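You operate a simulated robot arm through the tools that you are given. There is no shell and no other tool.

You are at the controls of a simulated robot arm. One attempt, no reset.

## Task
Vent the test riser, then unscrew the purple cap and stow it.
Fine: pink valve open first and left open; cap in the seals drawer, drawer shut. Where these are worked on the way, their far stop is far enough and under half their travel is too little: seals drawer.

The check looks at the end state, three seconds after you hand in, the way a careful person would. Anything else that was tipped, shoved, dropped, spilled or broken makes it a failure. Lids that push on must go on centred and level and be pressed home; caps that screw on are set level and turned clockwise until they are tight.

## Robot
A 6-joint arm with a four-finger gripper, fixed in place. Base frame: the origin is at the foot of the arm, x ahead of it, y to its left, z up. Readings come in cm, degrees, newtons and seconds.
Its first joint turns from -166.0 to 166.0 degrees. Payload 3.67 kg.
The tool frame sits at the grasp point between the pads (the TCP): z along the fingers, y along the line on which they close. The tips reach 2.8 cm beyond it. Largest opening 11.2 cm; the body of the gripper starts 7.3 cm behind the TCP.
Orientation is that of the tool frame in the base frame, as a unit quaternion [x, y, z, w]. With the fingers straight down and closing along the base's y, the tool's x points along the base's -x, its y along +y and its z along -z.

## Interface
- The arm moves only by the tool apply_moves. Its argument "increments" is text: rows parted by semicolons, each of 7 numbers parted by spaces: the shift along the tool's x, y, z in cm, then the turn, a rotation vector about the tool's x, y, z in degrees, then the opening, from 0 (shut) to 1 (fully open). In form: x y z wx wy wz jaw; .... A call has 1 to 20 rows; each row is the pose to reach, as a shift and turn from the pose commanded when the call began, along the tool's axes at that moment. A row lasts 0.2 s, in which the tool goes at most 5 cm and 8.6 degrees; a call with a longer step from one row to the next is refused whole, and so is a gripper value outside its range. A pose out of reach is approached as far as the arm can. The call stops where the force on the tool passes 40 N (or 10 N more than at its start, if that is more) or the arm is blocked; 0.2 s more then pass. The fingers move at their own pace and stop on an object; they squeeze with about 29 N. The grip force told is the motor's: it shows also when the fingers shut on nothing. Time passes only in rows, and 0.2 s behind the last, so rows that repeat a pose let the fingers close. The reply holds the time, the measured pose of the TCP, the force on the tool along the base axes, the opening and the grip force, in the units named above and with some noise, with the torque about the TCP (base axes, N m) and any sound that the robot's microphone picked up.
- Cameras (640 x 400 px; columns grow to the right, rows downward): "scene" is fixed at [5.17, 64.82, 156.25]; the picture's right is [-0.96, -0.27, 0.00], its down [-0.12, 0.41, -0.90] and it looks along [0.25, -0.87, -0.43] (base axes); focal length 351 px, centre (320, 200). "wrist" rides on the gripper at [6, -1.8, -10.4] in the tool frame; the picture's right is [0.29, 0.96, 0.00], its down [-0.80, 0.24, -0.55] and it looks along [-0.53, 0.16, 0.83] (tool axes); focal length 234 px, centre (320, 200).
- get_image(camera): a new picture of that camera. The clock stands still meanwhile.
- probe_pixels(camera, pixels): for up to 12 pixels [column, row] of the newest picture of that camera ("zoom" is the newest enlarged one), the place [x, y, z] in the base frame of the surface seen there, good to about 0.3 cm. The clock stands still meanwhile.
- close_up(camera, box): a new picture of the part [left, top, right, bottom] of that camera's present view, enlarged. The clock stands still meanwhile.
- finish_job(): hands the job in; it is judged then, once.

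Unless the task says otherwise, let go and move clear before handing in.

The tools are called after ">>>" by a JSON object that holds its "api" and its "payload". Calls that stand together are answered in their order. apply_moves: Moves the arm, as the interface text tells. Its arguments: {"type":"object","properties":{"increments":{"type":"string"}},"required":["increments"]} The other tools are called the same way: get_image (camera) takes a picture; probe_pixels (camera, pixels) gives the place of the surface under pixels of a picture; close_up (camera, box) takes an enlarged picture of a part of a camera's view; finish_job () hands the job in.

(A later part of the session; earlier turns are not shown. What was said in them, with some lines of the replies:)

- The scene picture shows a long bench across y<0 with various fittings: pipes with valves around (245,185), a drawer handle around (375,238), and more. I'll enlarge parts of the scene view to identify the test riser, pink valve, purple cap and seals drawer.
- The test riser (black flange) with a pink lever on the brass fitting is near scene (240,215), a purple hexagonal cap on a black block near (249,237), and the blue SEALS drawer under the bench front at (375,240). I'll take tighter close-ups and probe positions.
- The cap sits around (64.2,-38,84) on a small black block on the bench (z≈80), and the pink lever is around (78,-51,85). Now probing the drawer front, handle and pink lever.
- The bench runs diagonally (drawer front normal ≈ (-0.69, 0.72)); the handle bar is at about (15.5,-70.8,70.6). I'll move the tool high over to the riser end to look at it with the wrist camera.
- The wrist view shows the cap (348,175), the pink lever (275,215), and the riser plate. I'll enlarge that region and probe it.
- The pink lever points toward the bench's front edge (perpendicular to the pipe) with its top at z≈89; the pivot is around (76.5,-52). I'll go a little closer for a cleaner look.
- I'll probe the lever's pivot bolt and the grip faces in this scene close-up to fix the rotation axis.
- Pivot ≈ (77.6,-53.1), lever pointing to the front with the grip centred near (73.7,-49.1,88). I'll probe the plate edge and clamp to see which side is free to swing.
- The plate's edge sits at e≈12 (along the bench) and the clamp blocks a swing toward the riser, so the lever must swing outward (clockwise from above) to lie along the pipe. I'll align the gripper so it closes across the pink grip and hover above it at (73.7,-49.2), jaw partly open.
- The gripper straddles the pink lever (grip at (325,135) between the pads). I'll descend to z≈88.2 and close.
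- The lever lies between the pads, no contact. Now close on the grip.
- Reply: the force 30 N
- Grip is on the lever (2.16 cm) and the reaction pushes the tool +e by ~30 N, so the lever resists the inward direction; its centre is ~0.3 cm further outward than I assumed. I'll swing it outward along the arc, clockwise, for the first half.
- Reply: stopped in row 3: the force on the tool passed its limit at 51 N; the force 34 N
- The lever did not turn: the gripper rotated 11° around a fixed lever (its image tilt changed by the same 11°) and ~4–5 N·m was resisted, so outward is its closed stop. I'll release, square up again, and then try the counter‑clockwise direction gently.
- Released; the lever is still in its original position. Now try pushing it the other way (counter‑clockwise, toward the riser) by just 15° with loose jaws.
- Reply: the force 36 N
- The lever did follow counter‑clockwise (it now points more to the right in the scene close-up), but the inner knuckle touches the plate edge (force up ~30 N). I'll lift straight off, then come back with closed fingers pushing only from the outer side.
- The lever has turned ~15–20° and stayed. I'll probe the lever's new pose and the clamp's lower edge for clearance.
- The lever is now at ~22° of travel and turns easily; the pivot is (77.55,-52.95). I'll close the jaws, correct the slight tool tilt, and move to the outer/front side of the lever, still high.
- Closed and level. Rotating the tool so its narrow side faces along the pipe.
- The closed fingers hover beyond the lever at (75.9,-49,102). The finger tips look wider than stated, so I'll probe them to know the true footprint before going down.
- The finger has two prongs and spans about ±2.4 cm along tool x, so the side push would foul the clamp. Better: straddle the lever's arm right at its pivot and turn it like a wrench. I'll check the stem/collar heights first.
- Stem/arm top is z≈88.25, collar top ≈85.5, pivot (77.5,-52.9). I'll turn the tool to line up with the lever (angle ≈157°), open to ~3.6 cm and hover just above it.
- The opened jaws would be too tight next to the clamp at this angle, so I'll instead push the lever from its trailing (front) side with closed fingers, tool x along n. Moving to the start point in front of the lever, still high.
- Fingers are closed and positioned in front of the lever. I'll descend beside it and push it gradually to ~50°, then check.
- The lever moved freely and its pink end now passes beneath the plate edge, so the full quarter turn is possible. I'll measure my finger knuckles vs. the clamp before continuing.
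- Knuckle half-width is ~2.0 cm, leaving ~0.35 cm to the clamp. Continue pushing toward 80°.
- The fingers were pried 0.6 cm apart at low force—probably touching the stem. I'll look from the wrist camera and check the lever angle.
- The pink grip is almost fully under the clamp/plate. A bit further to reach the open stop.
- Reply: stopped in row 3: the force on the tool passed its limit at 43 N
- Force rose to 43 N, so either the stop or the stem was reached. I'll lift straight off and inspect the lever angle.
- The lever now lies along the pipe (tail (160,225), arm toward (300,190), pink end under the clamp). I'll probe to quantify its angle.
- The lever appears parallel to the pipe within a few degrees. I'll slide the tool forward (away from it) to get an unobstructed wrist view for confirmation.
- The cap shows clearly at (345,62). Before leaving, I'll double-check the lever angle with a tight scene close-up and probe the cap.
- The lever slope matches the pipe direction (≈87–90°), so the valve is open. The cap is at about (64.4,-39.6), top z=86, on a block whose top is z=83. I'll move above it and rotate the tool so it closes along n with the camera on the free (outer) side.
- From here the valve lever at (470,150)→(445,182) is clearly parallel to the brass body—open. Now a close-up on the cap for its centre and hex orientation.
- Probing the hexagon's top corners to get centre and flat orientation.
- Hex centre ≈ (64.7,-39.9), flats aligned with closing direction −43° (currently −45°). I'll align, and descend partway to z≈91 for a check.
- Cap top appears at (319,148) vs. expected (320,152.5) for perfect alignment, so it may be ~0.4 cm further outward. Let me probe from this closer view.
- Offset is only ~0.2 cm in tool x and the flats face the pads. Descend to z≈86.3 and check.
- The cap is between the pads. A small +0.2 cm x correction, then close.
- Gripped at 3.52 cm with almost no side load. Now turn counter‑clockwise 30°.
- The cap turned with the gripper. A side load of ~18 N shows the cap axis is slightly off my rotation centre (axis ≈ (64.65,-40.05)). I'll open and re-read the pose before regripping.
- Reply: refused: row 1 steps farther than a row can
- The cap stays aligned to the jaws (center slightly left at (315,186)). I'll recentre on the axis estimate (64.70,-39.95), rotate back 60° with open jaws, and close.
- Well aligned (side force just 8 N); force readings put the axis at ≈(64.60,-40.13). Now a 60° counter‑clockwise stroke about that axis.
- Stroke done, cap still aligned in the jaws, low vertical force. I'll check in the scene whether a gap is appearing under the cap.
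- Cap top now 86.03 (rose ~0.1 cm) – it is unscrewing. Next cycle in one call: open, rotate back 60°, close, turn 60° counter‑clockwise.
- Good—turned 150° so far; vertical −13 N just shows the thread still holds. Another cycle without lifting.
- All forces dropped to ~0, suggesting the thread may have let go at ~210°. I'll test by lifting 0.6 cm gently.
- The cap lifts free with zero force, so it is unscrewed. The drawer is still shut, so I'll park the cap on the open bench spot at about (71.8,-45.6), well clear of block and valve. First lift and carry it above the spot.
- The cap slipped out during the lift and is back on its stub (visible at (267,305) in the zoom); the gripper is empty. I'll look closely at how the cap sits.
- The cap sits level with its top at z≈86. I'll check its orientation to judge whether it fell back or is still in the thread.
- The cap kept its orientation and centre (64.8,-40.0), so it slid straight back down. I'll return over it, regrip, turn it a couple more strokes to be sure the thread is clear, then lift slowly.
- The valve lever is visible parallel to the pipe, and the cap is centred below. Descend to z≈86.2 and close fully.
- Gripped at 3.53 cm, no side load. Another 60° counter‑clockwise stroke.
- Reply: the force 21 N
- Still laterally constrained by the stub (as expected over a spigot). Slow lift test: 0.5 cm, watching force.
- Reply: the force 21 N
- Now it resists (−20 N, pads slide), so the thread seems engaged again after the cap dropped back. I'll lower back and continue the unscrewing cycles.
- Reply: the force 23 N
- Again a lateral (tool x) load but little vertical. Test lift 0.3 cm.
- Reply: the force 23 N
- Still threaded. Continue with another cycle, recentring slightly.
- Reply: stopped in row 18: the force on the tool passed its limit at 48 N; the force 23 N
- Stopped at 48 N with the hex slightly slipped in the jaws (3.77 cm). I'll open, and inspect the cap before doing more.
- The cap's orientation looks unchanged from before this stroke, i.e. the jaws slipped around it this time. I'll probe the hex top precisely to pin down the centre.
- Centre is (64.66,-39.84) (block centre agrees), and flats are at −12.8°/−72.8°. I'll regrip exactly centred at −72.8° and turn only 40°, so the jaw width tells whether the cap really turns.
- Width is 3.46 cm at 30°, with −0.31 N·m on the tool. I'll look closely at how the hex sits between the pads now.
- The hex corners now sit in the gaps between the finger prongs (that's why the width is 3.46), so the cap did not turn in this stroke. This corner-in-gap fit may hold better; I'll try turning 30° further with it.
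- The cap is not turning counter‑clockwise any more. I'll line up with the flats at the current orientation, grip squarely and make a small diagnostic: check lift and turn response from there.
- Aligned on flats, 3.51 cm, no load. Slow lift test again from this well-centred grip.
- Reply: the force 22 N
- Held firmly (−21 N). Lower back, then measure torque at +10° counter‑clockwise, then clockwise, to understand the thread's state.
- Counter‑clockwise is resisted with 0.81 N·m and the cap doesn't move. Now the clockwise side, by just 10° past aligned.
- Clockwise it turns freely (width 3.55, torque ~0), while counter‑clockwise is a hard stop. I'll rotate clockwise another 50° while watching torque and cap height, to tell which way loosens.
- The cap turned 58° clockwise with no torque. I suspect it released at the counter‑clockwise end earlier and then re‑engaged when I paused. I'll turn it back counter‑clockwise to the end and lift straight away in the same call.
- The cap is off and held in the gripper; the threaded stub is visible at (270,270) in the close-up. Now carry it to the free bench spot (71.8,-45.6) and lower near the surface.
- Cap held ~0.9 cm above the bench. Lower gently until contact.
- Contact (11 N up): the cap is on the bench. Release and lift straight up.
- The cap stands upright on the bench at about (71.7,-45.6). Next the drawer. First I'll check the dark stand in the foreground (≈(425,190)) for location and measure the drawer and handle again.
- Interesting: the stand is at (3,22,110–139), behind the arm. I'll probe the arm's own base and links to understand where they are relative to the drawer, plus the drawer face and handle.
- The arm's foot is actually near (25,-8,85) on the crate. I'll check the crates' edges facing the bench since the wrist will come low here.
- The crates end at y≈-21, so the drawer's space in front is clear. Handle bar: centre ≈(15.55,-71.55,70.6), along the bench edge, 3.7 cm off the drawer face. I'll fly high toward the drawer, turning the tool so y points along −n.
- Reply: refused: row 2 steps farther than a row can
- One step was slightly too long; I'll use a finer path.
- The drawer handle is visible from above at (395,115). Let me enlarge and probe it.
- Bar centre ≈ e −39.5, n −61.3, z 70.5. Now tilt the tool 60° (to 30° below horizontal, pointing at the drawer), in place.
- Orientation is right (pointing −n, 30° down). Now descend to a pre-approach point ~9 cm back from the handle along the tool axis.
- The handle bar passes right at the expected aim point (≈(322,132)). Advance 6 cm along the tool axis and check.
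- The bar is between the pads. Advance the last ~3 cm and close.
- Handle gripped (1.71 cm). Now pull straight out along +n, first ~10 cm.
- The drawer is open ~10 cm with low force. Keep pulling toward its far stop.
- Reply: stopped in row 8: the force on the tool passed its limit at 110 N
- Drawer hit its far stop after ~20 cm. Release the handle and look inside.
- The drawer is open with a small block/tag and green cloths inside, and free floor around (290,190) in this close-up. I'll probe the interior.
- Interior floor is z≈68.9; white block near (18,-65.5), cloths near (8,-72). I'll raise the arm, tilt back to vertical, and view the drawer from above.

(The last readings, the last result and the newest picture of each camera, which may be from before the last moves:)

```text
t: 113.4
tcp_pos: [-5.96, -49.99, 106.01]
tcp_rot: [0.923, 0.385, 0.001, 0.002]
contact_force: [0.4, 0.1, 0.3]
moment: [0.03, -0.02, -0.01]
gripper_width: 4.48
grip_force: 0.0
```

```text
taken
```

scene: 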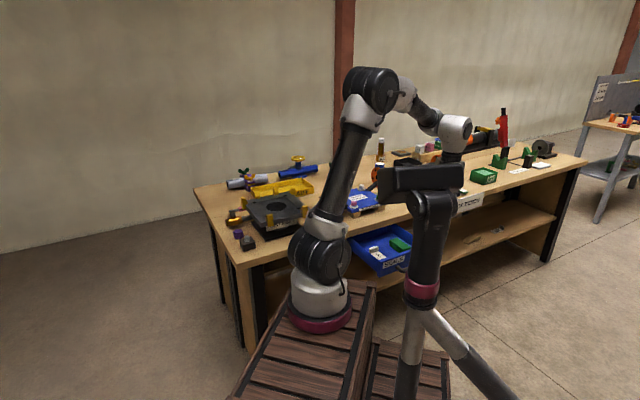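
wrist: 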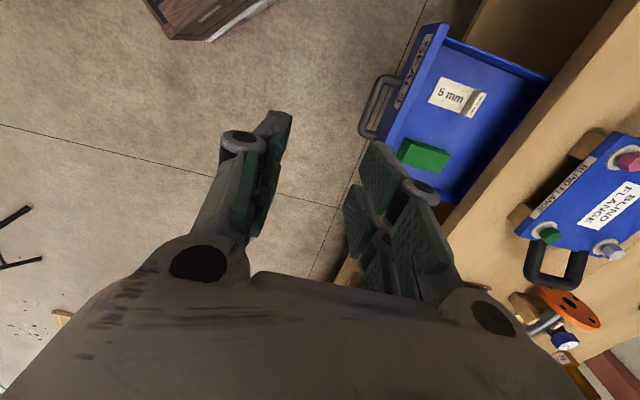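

Now the open drawer is visible from above. Close-up and probe for a clear landing spot.

>>> {"api": "close_up", "payload": {"camera": "wrist", "box": [355, 15, 555, 205]}}

>>> {"api": "probe_pixels", "payload": {"camera": "wrist", "pixels": [[435, 82], [440, 108], [475, 88], [483, 96], [470, 118], [410, 140], [447, 155], [460, 135], [440, 190], [510, 80], [480, 130], [500, 110]]}}

```text
2.11 times, centred on (455, 110) of wrist
```

zoom: 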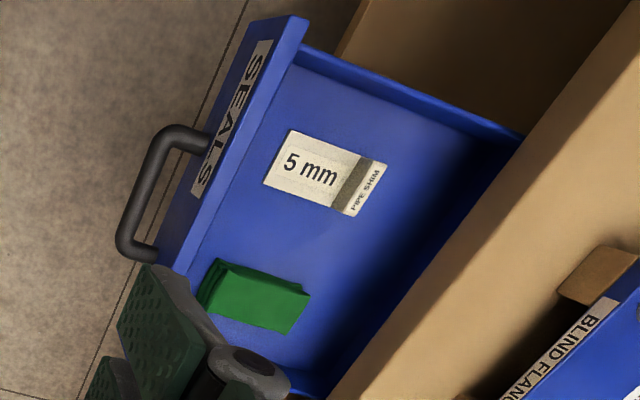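

```text
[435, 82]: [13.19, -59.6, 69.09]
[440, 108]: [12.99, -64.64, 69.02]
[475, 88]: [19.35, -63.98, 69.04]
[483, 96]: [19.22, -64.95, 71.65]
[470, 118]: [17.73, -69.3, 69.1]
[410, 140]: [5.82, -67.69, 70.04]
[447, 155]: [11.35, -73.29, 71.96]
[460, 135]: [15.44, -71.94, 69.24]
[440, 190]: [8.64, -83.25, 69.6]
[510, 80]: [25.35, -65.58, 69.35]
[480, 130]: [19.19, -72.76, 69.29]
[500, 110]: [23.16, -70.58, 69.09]
```

>>> {"api": "probe_pixels", "payload": {"camera": "zoom", "pixels": [[268, 182], [344, 213], [384, 166], [292, 134], [217, 264], [305, 296], [288, 328], [205, 300], [300, 62], [350, 230], [290, 250], [250, 230]]}}

```text
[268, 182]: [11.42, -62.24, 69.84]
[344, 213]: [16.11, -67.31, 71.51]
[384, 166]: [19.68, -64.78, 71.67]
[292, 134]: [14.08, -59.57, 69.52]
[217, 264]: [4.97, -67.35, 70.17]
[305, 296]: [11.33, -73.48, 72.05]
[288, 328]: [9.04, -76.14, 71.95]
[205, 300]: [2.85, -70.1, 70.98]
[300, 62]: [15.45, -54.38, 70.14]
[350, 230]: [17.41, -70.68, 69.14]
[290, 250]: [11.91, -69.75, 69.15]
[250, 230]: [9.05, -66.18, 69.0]
```

Free floor between shim (e −36…−32) and cloths (e −47.5…−44): I'll stow the cap at e −40.1, n −56 → (11.2,-68.0). Now fly back to fetch the cap.

>>> {"api": "apply_moves", "payload": {"increments": "2.4 3 -3 0 0 0 0.4; 4.8 6 -6 0 0 0 0.4; 7.4 9.3 -8 0 0 0 0.45; 10.2 12.9 -9.5 0 0 0 0.5; 13 16.4 -11 0 0 0 0.5; 15.8 20 -12 0 0 0 0.5; 18.6 23.5 -12 0 0 0 0.5; 21.4 27 -12 0 0 0 0.5; 24 30.5 -12 0 0 0 0.5; 26.5 33.6 -12 0 0 0 0.5; 28.7 36.3 -12 0 0 0 0.5; 28.7 36.3 -12 0 0 0 0.5"}}

```text
t: 116.0
tcp_pos: [40.12, -55.25, 118.25]
tcp_rot: [0.923, 0.385, 0.004, 0.002]
contact_force: [0.4, -0.1, 0.1]
moment: [0.01, 0.0, 0.04]
gripper_width: 5.62
grip_force: 0.1
```

>>> {"api": "apply_moves", "payload": {"increments": "3.7 2 0 0.36 -0.36 -4.3 0.5; 7.4 4 0 0.36 -0.36 -8.6 0.5; 11 5.9 0 0.36 -0.36 -12.9 0.5; 14.7 7.8 0 0.36 -0.36 -17.2 0.5; 18.4 9.7 0 0.36 -0.36 -21.5 0.5; 22 11.7 1 0.36 -0.36 -25.8 0.5; 25.7 13.6 3 0.36 -0.36 -30 0.5; 29.2 15.5 6 0.36 -0.36 -34.1 0.5; 29.25 15.5 10 0.36 -0.36 -34.1 0.5; 29.25 15.5 14 0.36 -0.36 -34.1 0.5; 29.25 15.5 18 0.36 -0.36 -34.1 0.5; 29.25 15.5 18 0.36 -0.36 -34.1 0.5"}}

>>> {"api": "get_image", "payload": {"camera": "wrist"}}

>>> {"api": "close_up", "payload": {"camera": "wrist", "box": [280, 70, 360, 140]}}

```text
t: 118.6
tcp_pos: [71.79, -45.27, 100.43]
tcp_rot: [0.77, 0.639, -0.003, 0.002]
contact_force: [-0.2, 0.2, 0.1]
moment: [0.03, -0.04, -0.02]
gripper_width: 5.59
grip_force: 0.1
```

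```text
taken
```

wrist: 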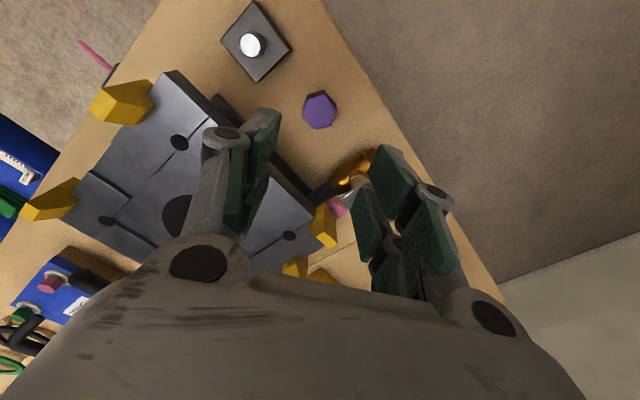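

```text
5.71 times, centred on (320, 105) of wrist
```

zoom: 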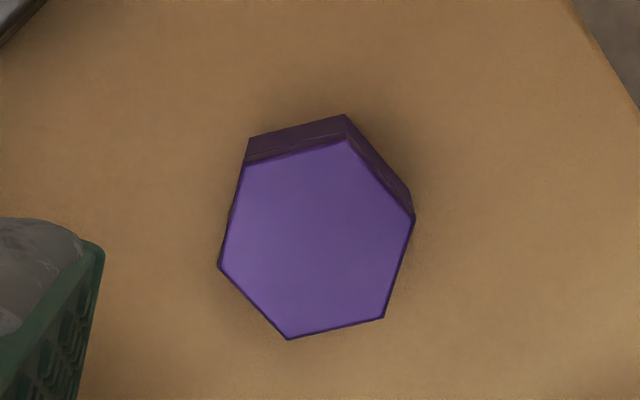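

Cap is upright where I left it. Probe its top to centre the grasp.

>>> {"api": "probe_pixels", "payload": {"camera": "zoom", "pixels": [[250, 170], [346, 145], [407, 219], [379, 312], [291, 332], [226, 263], [316, 240]]}}

```text
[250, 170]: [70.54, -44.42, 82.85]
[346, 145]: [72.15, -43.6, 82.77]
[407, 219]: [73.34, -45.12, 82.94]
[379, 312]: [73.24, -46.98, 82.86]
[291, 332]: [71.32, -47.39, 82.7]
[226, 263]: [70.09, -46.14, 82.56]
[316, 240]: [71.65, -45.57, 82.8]
```

>>> {"api": "apply_moves", "payload": {"increments": "-0.1 0.03 4 -0.045 0.41 0 0.5; -0.21 0.07 8 -0.045 0.41 0 0.5; -0.21 0.07 12 -0.045 0.41 0 0.5; -0.21 0.07 15 -0.045 0.41 0 0.5; -0.21 0.07 16.8 -0.045 0.41 0 0.5; -0.21 0.07 17.35 -0.045 0.41 0 0.5; -0.21 0.07 17.35 -0.045 0.41 0 0.5"}}

>>> {"api": "get_image", "payload": {"camera": "wrist"}}

```text
t: 120.2
tcp_pos: [71.83, -45.77, 83.08]
tcp_rot: [0.769, 0.639, 0.001, 0.0]
contact_force: [-0.7, 0.1, -0.3]
moment: [-0.02, -0.01, 0.02]
gripper_width: 5.6
grip_force: 0.0
```

```text
taken
```

wrist: 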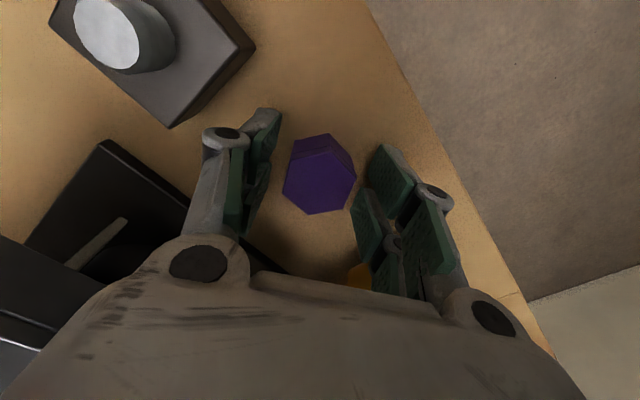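

The cap is centred between the pads. Close and lift gently.

>>> {"api": "apply_moves", "payload": {"increments": "0 0 0 0 0 0 0.4; 0 0 0 0 0 0 0.3; 0 0 0 0 0 0 0.2; 0 0 0 0 0 0 0; 0 0 0 0 0 0 0; 0 0 -0.5 0 0 0 0; 0 0 -1.5 0 0 0 0; 0 0 -3 0 0 0 0; 0 0 -5 0 0 0 0; 0 0 -8 0 0 0 0; 0 0 -8 0 0 0 0"}}

>>> {"api": "get_image", "payload": {"camera": "wrist"}}

```text
t: 122.6
tcp_pos: [71.76, -45.73, 91.25]
tcp_rot: [0.769, 0.639, 0.001, -0.001]
contact_force: [0.5, -0.1, 0.3]
moment: [-0.02, 0.0, -0.02]
gripper_width: 3.52
grip_force: 29.2
```

```text
taken
```

wrist: 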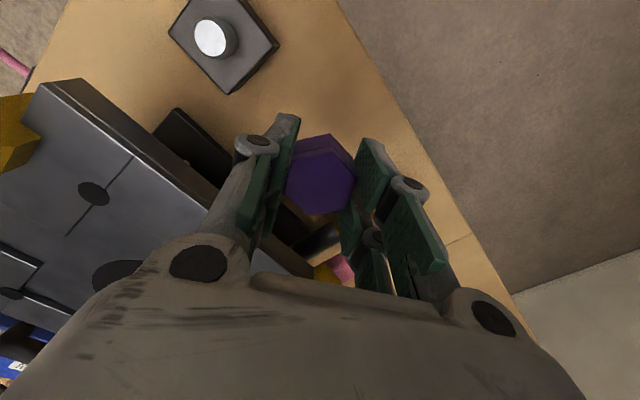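

Cap secured (3.52 cm). Fly up and across toward the drawer.

>>> {"api": "apply_moves", "payload": {"increments": "0 0 -4 0 0 0 0; 0 0 -8 0 0 0 0; -0.5 -1 -12 0 0 0 0; -2 -4 -15 0 0 4.2 0; -3.9 -7.5 -17.5 0 0 8.4 0; -5.8 -11.1 -19.5 0 0 12.6 0; -7.7 -14.7 -21.5 0 0 16.8 0; -9.6 -18.3 -23 0 0 21 0; -11.5 -22 -24.5 0 0 25.2 0; -13.4 -25.7 -25.8 0 0 29.6 0; -15.4 -29.4 -26.75 0 0 34.1 0; -15.4 -29.4 -26.75 0 0 34.1 0"}}

```text
t: 125.2
tcp_pos: [40.1, -55.41, 117.89]
tcp_rot: [0.923, 0.385, 0.001, -0.001]
contact_force: [-1.0, 1.3, -0.8]
moment: [0.03, -0.01, 0.03]
gripper_width: 3.51
grip_force: 29.1
```

>>> {"api": "apply_moves", "payload": {"increments": "-3.6 -1.4 0 0 0 0 0; -7.2 -2.8 0 0 0 0 0; -10.9 -4.2 0 0 0 0 0; -14.6 -5.7 0 0 0 0 0; -18.3 -7.2 0 0 0 0 0; -22 -8.6 2 0 0 0 0; -25.6 -10.1 4.5 0 0 0 0; -29.27 -11.5 7 0 0 0 0; -29.27 -11.5 11 0 0 0 0; -29.27 -11.5 15 0 0 0 0; -29.27 -11.5 18 0 0 0 0; -29.27 -11.5 18 0 0 0 0"}}

>>> {"api": "get_image", "payload": {"camera": "wrist"}}

>>> {"api": "close_up", "payload": {"camera": "scene", "box": [330, 130, 460, 290]}}

```text
t: 127.8
tcp_pos: [11.31, -68.34, 99.78]
tcp_rot: [0.923, 0.385, 0.0, 0.0]
contact_force: [-0.1, 1.1, -0.5]
moment: [0.02, 0.0, 0.0]
gripper_width: 3.54
grip_force: 29.8
```

```text
taken
```

wrist: 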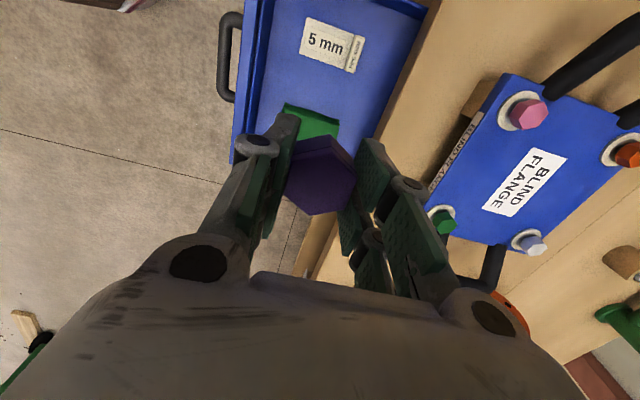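

```text
2.50 times, centred on (395, 210) of scene
```

zoom: 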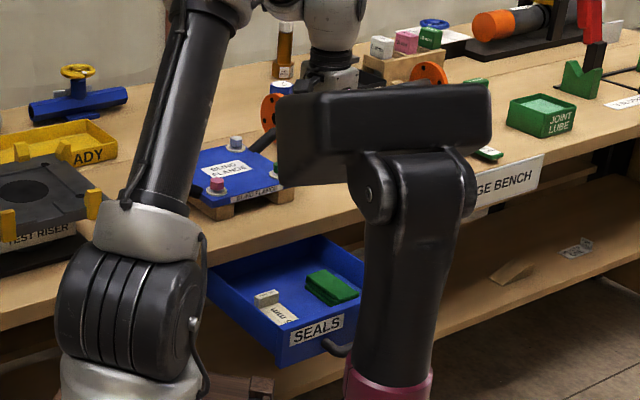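

The landing point projects to ≈(320,95), the clear floor between shim and cloths. Descend to z≈77 and check.

>>> {"api": "apply_moves", "payload": {"increments": "0.2 -0.3 4 0 0 0 0; 0.2 -0.3 8 0 0 0 0; 0.2 -0.3 12 0 0 0 0; 0.2 -0.3 16 0 0 0 0; 0.2 -0.3 20 0 0 0 0; 0.2 -0.3 22.5 0 0 0 0; 0.2 -0.3 22.5 0 0 0 0"}}

>>> {"api": "get_image", "payload": {"camera": "wrist"}}

>>> {"api": "close_up", "payload": {"camera": "scene", "box": [330, 150, 460, 290]}}

```text
t: 129.4
tcp_pos: [11.13, -67.78, 77.25]
tcp_rot: [0.923, 0.385, 0.0, 0.0]
contact_force: [-0.2, 0.0, -1.7]
moment: [-0.02, -0.01, -0.02]
gripper_width: 3.52
grip_force: 28.9
```

```text
taken
```

wrist: 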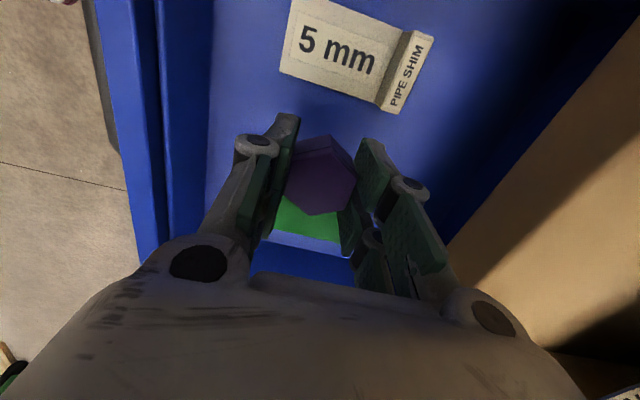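

```text
2.86 times, centred on (395, 220) of scene
```

zoom: 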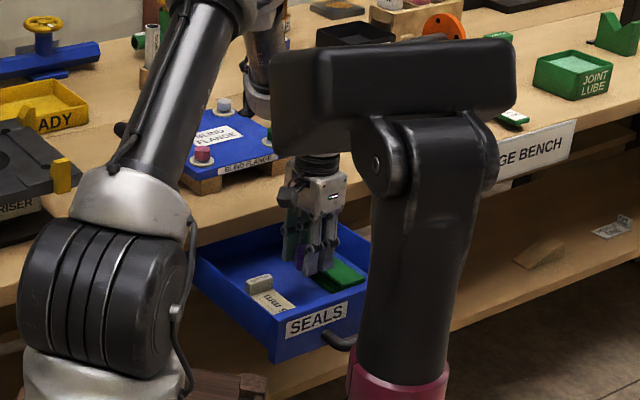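

Everything lines up (cloth edge ~1.5 cm beyond the fingers). Lower slowly to the drawer floor.

>>> {"api": "apply_moves", "payload": {"increments": "0 0 1.5 0 0 0 0; 0 0 3 0 0 0 0; 0 0 4 0 0 0 0; 0 0 4.6 0 0 0 0; 0 0 4.85 0 0 0 0; 0 0 4.85 0 0 0 0"}}

>>> {"api": "get_image", "payload": {"camera": "wrist"}}

```text
t: 130.8
tcp_pos: [11.21, -67.68, 72.31]
tcp_rot: [0.923, 0.385, 0.001, 0.0]
contact_force: [-0.6, -0.2, 0.2]
moment: [0.01, 0.02, 0.01]
gripper_width: 3.54
grip_force: 29.0
```

```text
taken
```

wrist: 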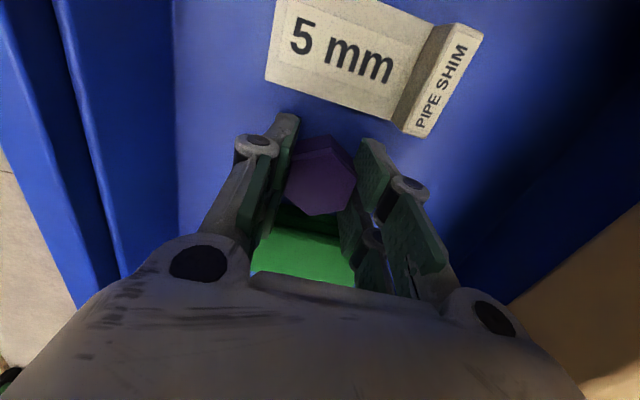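

>>> {"api": "apply_moves", "payload": {"increments": "0 0 0.08 0 0 0 0; 0 0 0.15 0 0 0 0; 0 0 0.2 0 0 0 0; 0 0 0.2 0 0 0 0"}}

```text
t: 131.8
tcp_pos: [11.26, -67.68, 72.26]
tcp_rot: [0.923, 0.385, 0.0, -0.001]
contact_force: [-0.1, -0.8, -0.5]
moment: [-0.04, -0.01, 0.01]
gripper_width: 3.53
grip_force: 29.7
```

>>> {"api": "apply_moves", "payload": {"increments": "0 0 0.07 0 0 0 0; 0 0 0.14 0 0 0 0; 0 0 0.14 0 0 0 0"}}

```text
t: 132.6
tcp_pos: [11.27, -67.79, 72.14]
tcp_rot: [0.923, 0.385, 0.0, 0.001]
contact_force: [1.2, 3.1, 12.8]
moment: [0.14, -0.07, -0.02]
gripper_width: 3.54
grip_force: 29.4
```

Contact (12.8 N): the cap rests on the drawer floor. Release and rise straight up.

>>> {"api": "apply_moves", "payload": {"increments": "0 0 0 0 0 0 0.36; 0 0 0 0 0 0 0.45; 0 0 0 0 0 0 0.47; 0 0 -2 0 0 0 0.47; 0 0 -5 0 0 0 0.47; 0 0 -9 0 0 0 0.47; 0 0 -13 0 0 0 0.47; 0 0 -17 0 0 0 0.47; 0 0 -21 0 0 0 0.47; 0 0 -25 0 0 0 0.47; 0 0 -29 0 0 0 0.47; 0 0 -29 0 0 0 0.47"}}

>>> {"api": "get_image", "payload": {"camera": "wrist"}}

>>> {"api": "close_up", "payload": {"camera": "scene", "box": [330, 200, 430, 290]}}

```text
t: 135.2
tcp_pos: [11.36, -67.87, 101.19]
tcp_rot: [0.923, 0.386, 0.0, 0.0]
contact_force: [-0.2, -0.1, -0.2]
moment: [0.01, 0.03, 0.0]
gripper_width: 5.27
grip_force: 0.1
```

```text
taken
```

wrist: 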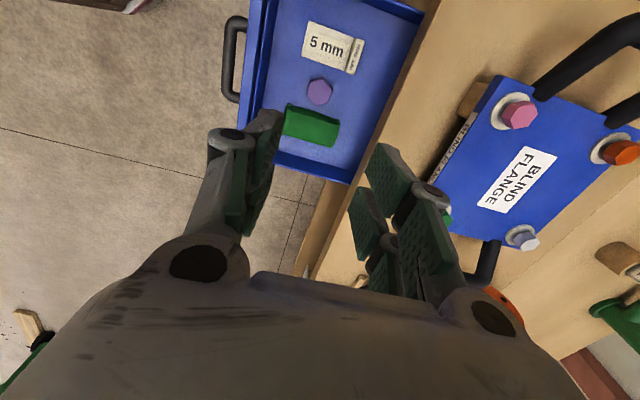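

```text
4.44 times, centred on (380, 245) of scene
```

zoom: 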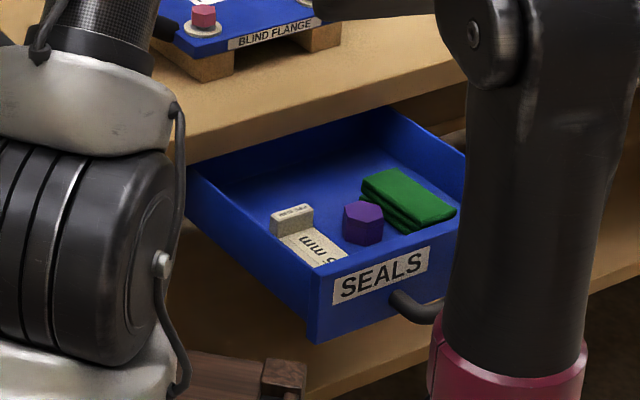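

The cap stands in the drawer between shim and cloths. Now reposition in front of the drawer and tilt again to take the handle.

>>> {"api": "apply_moves", "payload": {"increments": "0.1 -4 -1 0 0 0 0.4; 0.2 -8 -2 0 0 0 0.3; 0.3 -12 -3 0 0 0 0.28; 0.4 -16 -4 0 0 0 0.28; 0.4 -20 -4.8 0 0 0 0.28; 0.4 -24.5 -4.8 0 0 0 0.28; 0.4 -24.9 -4.8 -7.5 0 0 0.28; 0.4 -24.9 -4.8 -15 0 0 0.28; 0.4 -24.9 -4.8 -22.5 0 0 0.28; 0.4 -24.9 -4.8 -30 0 0 0.28; 0.4 -24.9 -4.8 -37.5 0 0 0.28; 0.4 -24.9 -4.8 -45 0 0 0.28; 0.4 -24.9 -4.8 -52.5 0 0 0.28; 0.4 -24.9 -4.8 -60 0 0 0.28; 0.4 -24.9 -4.8 -60 0 0 0.28"}}

>>> {"api": "get_image", "payload": {"camera": "wrist"}}

```text
t: 138.4
tcp_pos: [-6.19, -49.94, 105.97]
tcp_rot: [0.799, 0.333, 0.193, 0.461]
contact_force: [-1.4, -0.7, 0.8]
moment: [-0.03, -0.01, 0.03]
gripper_width: 3.13
grip_force: 0.0
```

```text
taken
```

wrist: 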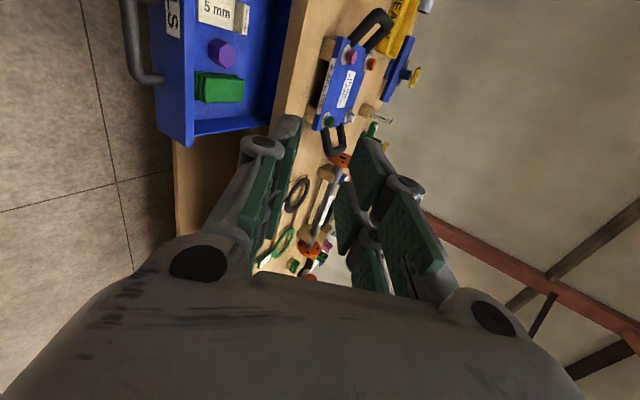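

>>> {"api": "apply_moves", "payload": {"increments": "0.05 -3.7 2.2 0 0 0 0.28; 0.1 -7.4 4.4 0 0 0 0.28; 0.15 -11.1 6.6 0 0 0 0.28; 0.2 -14.8 8.9 0 0 0 0.28; 0.23 -18.5 11.1 0 0 0 0.28; 0.23 -22.2 13.3 0 0 0 0.28; 0.23 -25.7 15.5 0 0 0 0.28; 0.23 -25.7 15.5 0 0 0 0.28"}}

>>> {"api": "get_image", "payload": {"camera": "wrist"}}

```text
t: 140.2
tcp_pos: [-5.63, -50.12, 75.85]
tcp_rot: [0.8, 0.333, 0.193, 0.461]
contact_force: [0.5, -0.1, 0.5]
moment: [-0.02, 0.01, 0.03]
gripper_width: 3.16
grip_force: 0.1
```

```text
taken
```

wrist: 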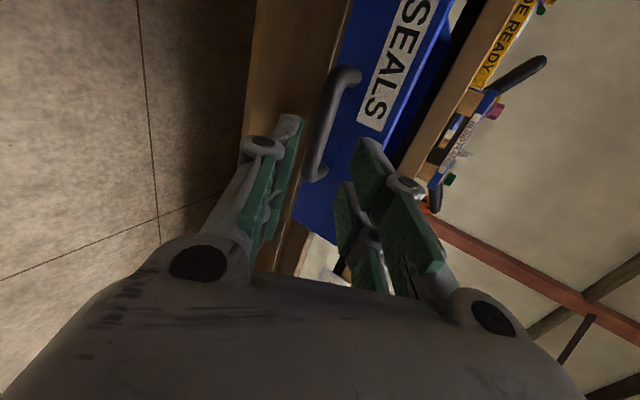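

Same view as after release. Advance 9.8 cm and close on the handle.

>>> {"api": "apply_moves", "payload": {"increments": "0 0 2.5 0 0 0 0.28; 0 0 5 0 0 0 0.28; 0 0 7.5 0 0 0 0.28; 0 0 9 0 0 0 0.28; 0 0 9.8 0 0 0 0.28; 0 0 9.8 0 0 0 0.28; 0 0 9.8 0 0 0 0.1; 0 0 9.8 0 0 0 0; 0 0 9.8 0 0 0 0; 0 0 9.8 0 0 0 0"}}

>>> {"api": "get_image", "payload": {"camera": "wrist"}}

```text
t: 142.4
tcp_pos: [0.57, -56.18, 71.08]
tcp_rot: [0.799, 0.332, 0.193, 0.462]
contact_force: [9.3, -8.6, 17.7]
moment: [0.08, -0.65, -0.01]
gripper_width: 1.73
grip_force: 45.1
```

```text
taken
```

wrist: 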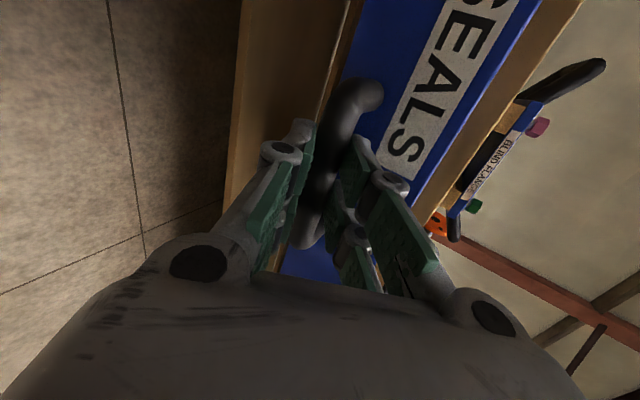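

Handle gripped. Push the drawer in slowly along −n, first 17 cm.

>>> {"api": "apply_moves", "payload": {"increments": "0 0.38 0.36 0 0 0 0; 0 0.88 1.22 0 0 0 0; 0 1.38 2.09 0 0 0 0; 0 1.88 2.96 0 0 0 0; 0 2.38 3.82 0 0 0 0; 0 2.88 4.69 0 0 0 0; 0 3.38 5.55 0 0 0 0; 0 3.88 6.42 0 0 0 0; 0 4.38 7.29 0 0 0 0; 0 4.88 8.15 0 0 0 0; 0 5.38 9.02 0 0 0 0; 0 5.88 9.88 0 0 0 0; 0 6.38 10.75 0 0 0 0; 0 6.88 11.62 0 0 0 0; 0 7.38 12.48 0 0 0 0; 0 7.88 13.35 0 0 0 0; 0 8.38 14.21 0 0 0 0; 0 8.63 14.65 0 0 0 0; 0 8.63 14.65 0 0 0 0"}}

>>> {"api": "get_image", "payload": {"camera": "scene"}}

```text
t: 146.4
tcp_pos: [12.41, -68.12, 71.19]
tcp_rot: [0.8, 0.335, 0.193, 0.46]
contact_force: [-12.0, -12.1, -24.6]
moment: [0.48, -0.02, 0.32]
gripper_width: 1.73
grip_force: 45.3
```

```text
taken
```

scene: 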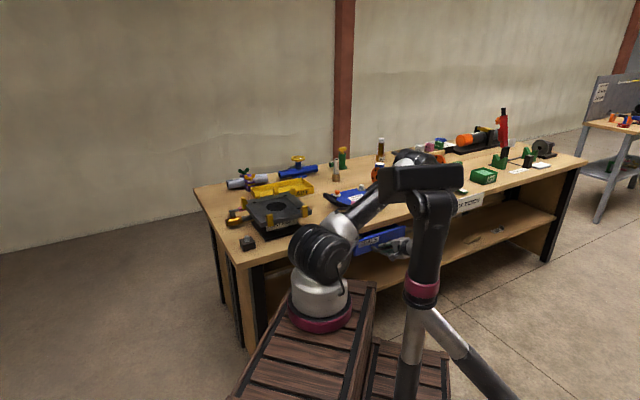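

3.8 cm remain; side load is building slightly, so I'll relieve it (−0.2 cm along e, −0.2 cm in z) and continue to close.

>>> {"api": "apply_moves", "payload": {"increments": "-0.2 -0.17 0.1 0 0 0 0; -0.2 0.08 0.53 0 0 0 0; -0.2 0.33 0.97 0 0 0 0; -0.2 0.58 1.4 0 0 0 0; -0.2 0.83 1.83 0 0 0 0; -0.2 1.08 2.27 0 0 0 0; -0.2 1.33 2.7 0 0 0 0; -0.2 1.53 3.05 0 0 0 0; -0.2 1.63 3.2 0 0 0 0; -0.2 1.73 3.4 0 0 0 0; -0.2 1.83 3.57 0 0 0 0; -0.2 1.93 3.75 0 0 0 0; -0.2 2.03 3.9 0 0 0 0"}}

>>> {"api": "close_up", "payload": {"camera": "scene", "box": [335, 205, 425, 270]}}

```text
t: 148.8
tcp_pos: [14.9, -70.92, 70.79]
tcp_rot: [0.802, 0.332, 0.192, 0.458]
contact_force: [-12.4, 11.6, 8.1]
moment: [0.46, -0.39, 0.57]
gripper_width: 1.71
grip_force: 44.3
stopped in row 12: the force on the tool passed its limit at 44 N (the readings are from after the stop); the commanded pose is now the measured one
```

```text
6.15 times, centred on (380, 238) of scene
```

zoom: 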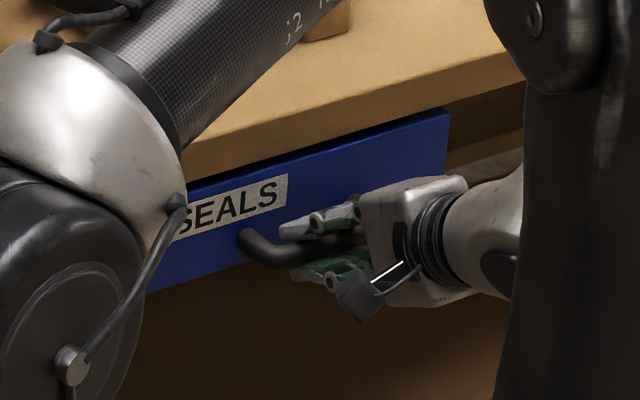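

Push force hit the limit at n ≈ −60.7, exactly the original closed position. Release and back away.

>>> {"api": "apply_moves", "payload": {"increments": "0 0 0 0 0 0 0.15; 0 0 0 0 0 0 0.28; 0 0 0 0 0 0 0.28; 0 0 -1.5 0 0 0 0.28; 0 0 -4 0 0 0 0.28; 0 0 -7 0 0 0 0.28; 0 0 -10 0 0 0 0.28; 0 0 -10 0 0 0 0.28"}}

>>> {"api": "get_image", "payload": {"camera": "wrist"}}

>>> {"api": "close_up", "payload": {"camera": "scene", "box": [335, 205, 425, 270]}}

```text
t: 150.6
tcp_pos: [8.85, -64.84, 75.73]
tcp_rot: [0.801, 0.333, 0.192, 0.459]
contact_force: [0.4, -1.2, -0.2]
moment: [-0.03, 0.02, -0.02]
gripper_width: 3.13
grip_force: 0.0
```

```text
taken
```

wrist: 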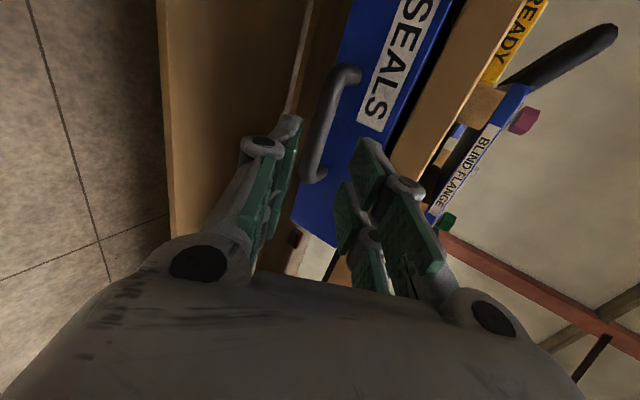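

```text
6.15 times, centred on (380, 238) of scene
```

zoom: 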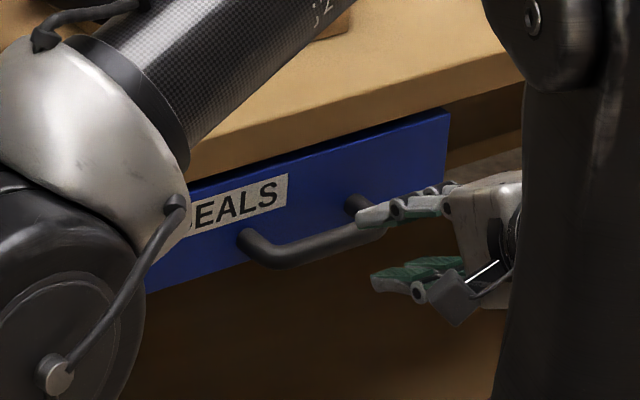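

The drawer looks shut. I'll probe its face versus the original plane (n ≈ −65.3) to confirm.

>>> {"api": "probe_pixels", "payload": {"camera": "zoom", "pixels": [[240, 200], [330, 180], [430, 130], [430, 180], [200, 260], [300, 240], [280, 150], [300, 130]]}}

```text
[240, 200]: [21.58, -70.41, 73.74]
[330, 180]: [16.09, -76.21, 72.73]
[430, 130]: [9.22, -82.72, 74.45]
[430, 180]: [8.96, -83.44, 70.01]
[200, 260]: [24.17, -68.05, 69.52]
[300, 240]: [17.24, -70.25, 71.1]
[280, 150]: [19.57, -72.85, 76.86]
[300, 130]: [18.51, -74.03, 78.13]
```

Face plane averages n ≈ −65.2 (originally ≈ −65.3, within noise). I'll compare the exact same close-up framing as at the start.

>>> {"api": "close_up", "payload": {"camera": "scene", "box": [345, 215, 405, 260]}}

```text
8.89 times, centred on (375, 238) of scene
```

zoom: 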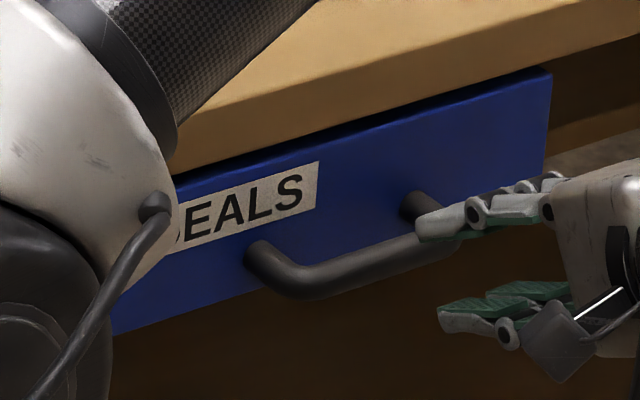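

The framing matches the starting picture exactly (label corner (318,162), handle (262,262), corner (550,72)), so the drawer is fully shut. Now retreat back and up, and return the tool to vertical.

>>> {"api": "apply_moves", "payload": {"increments": "0 -2 -3.46 0 0 0 0.28; 0 -4 -6.93 0 0 0 0.28; 0 -0.5 -8.9 0 0 0 0.28; 0 3 -10.9 0 0 0 0.28; 0 6.9 -13.2 0 0 0 0.28; 0 10.8 -15.4 0 0 0 0.28; 0 14.7 -17.7 0 0 0 0.28; 0 18.6 -19.9 0 0 0 0.28; 0 22 -21.9 7.5 0 0 0.28; 0 22 -21.9 15 0 0 0.28; 0 22 -21.9 22.5 0 0 0.28; 0 22 -21.9 30 0 0 0.28; 0 22 -21.9 37.5 0 0 0.28; 0 22 -21.9 45 0 0 0.28; 0 22 -21.9 52.5 0 0 0.28; 0 22 -21.9 60 0 0 0.28; 0 22 -21.9 60 0 0 0.28"}}

>>> {"api": "get_image", "payload": {"camera": "scene"}}

>>> {"api": "get_image", "payload": {"camera": "wrist"}}

>>> {"api": "close_up", "payload": {"camera": "scene", "box": [190, 130, 320, 260]}}

```text
t: 154.2
tcp_pos: [3.34, -59.34, 105.94]
tcp_rot: [0.923, 0.384, -0.001, -0.004]
contact_force: [0.0, 0.0, 0.6]
moment: [0.01, -0.02, 0.02]
gripper_width: 3.16
grip_force: 0.0
```

```text
taken
```

scene: 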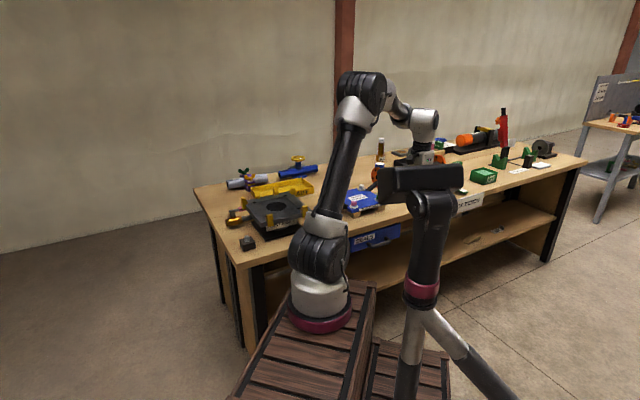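

```text
taken
```

wrist: 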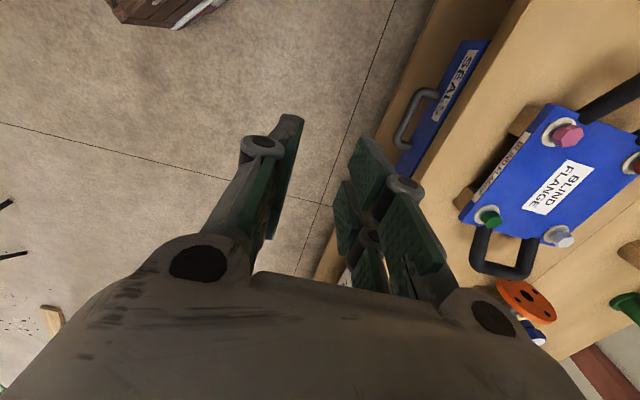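

```text
3.08 times, centred on (255, 195) of scene
```

zoom: 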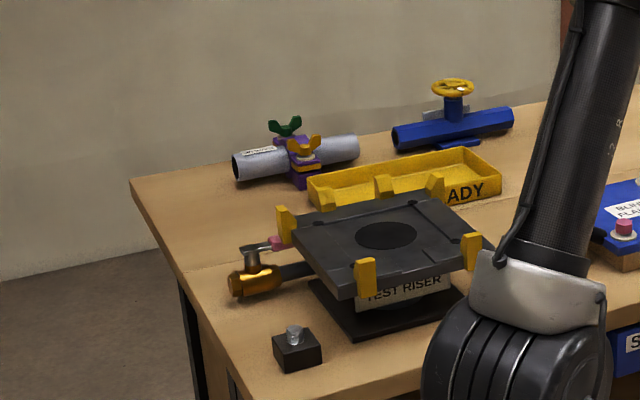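

All checks agree: the pink lever lies along the pipe (valve open), the threaded stub at (295,345) is bare, the SEALS drawer is shut with the cap inside, the riser and other bench items are where they started, and the arm is clear. Handing in.

>>> {"api": "finish_job", "payload": {}}

```text
The job is handed in.
```

I handed the job in with the pink valve open and left open. The purple cap is unscrewed and standing in the seals drawer, and the drawer is shut.

- **Valve:** I opened it first. The lever now lies along the pipe; I measured about 87°, with an uncertainty of a few degrees. The last push met a firm stop. That may have been the valve's own stop or my finger on the stem, so full travel is not certain.
- **Cap:** It came free once, slipped back onto the threads during the lift, and came off on a later attempt. Two clockwise movements of the cap in between, about 58° in all, were to find out which way it loosened. I set it on the bench while I opened the drawer.
- **Drawer:** I opened it to its far stop, about 20 cm. The cap sits between the pipe shim and the green cloths without touching either. After closing, the drawer front matched the starting picture.
- **Other contact:** A gripper knuckle pressed on the riser plate's edge with roughly 35 N while I was turning the valve. The riser and its clamps look unmoved in the last picture.

The arm was clear of everything when I handed in.
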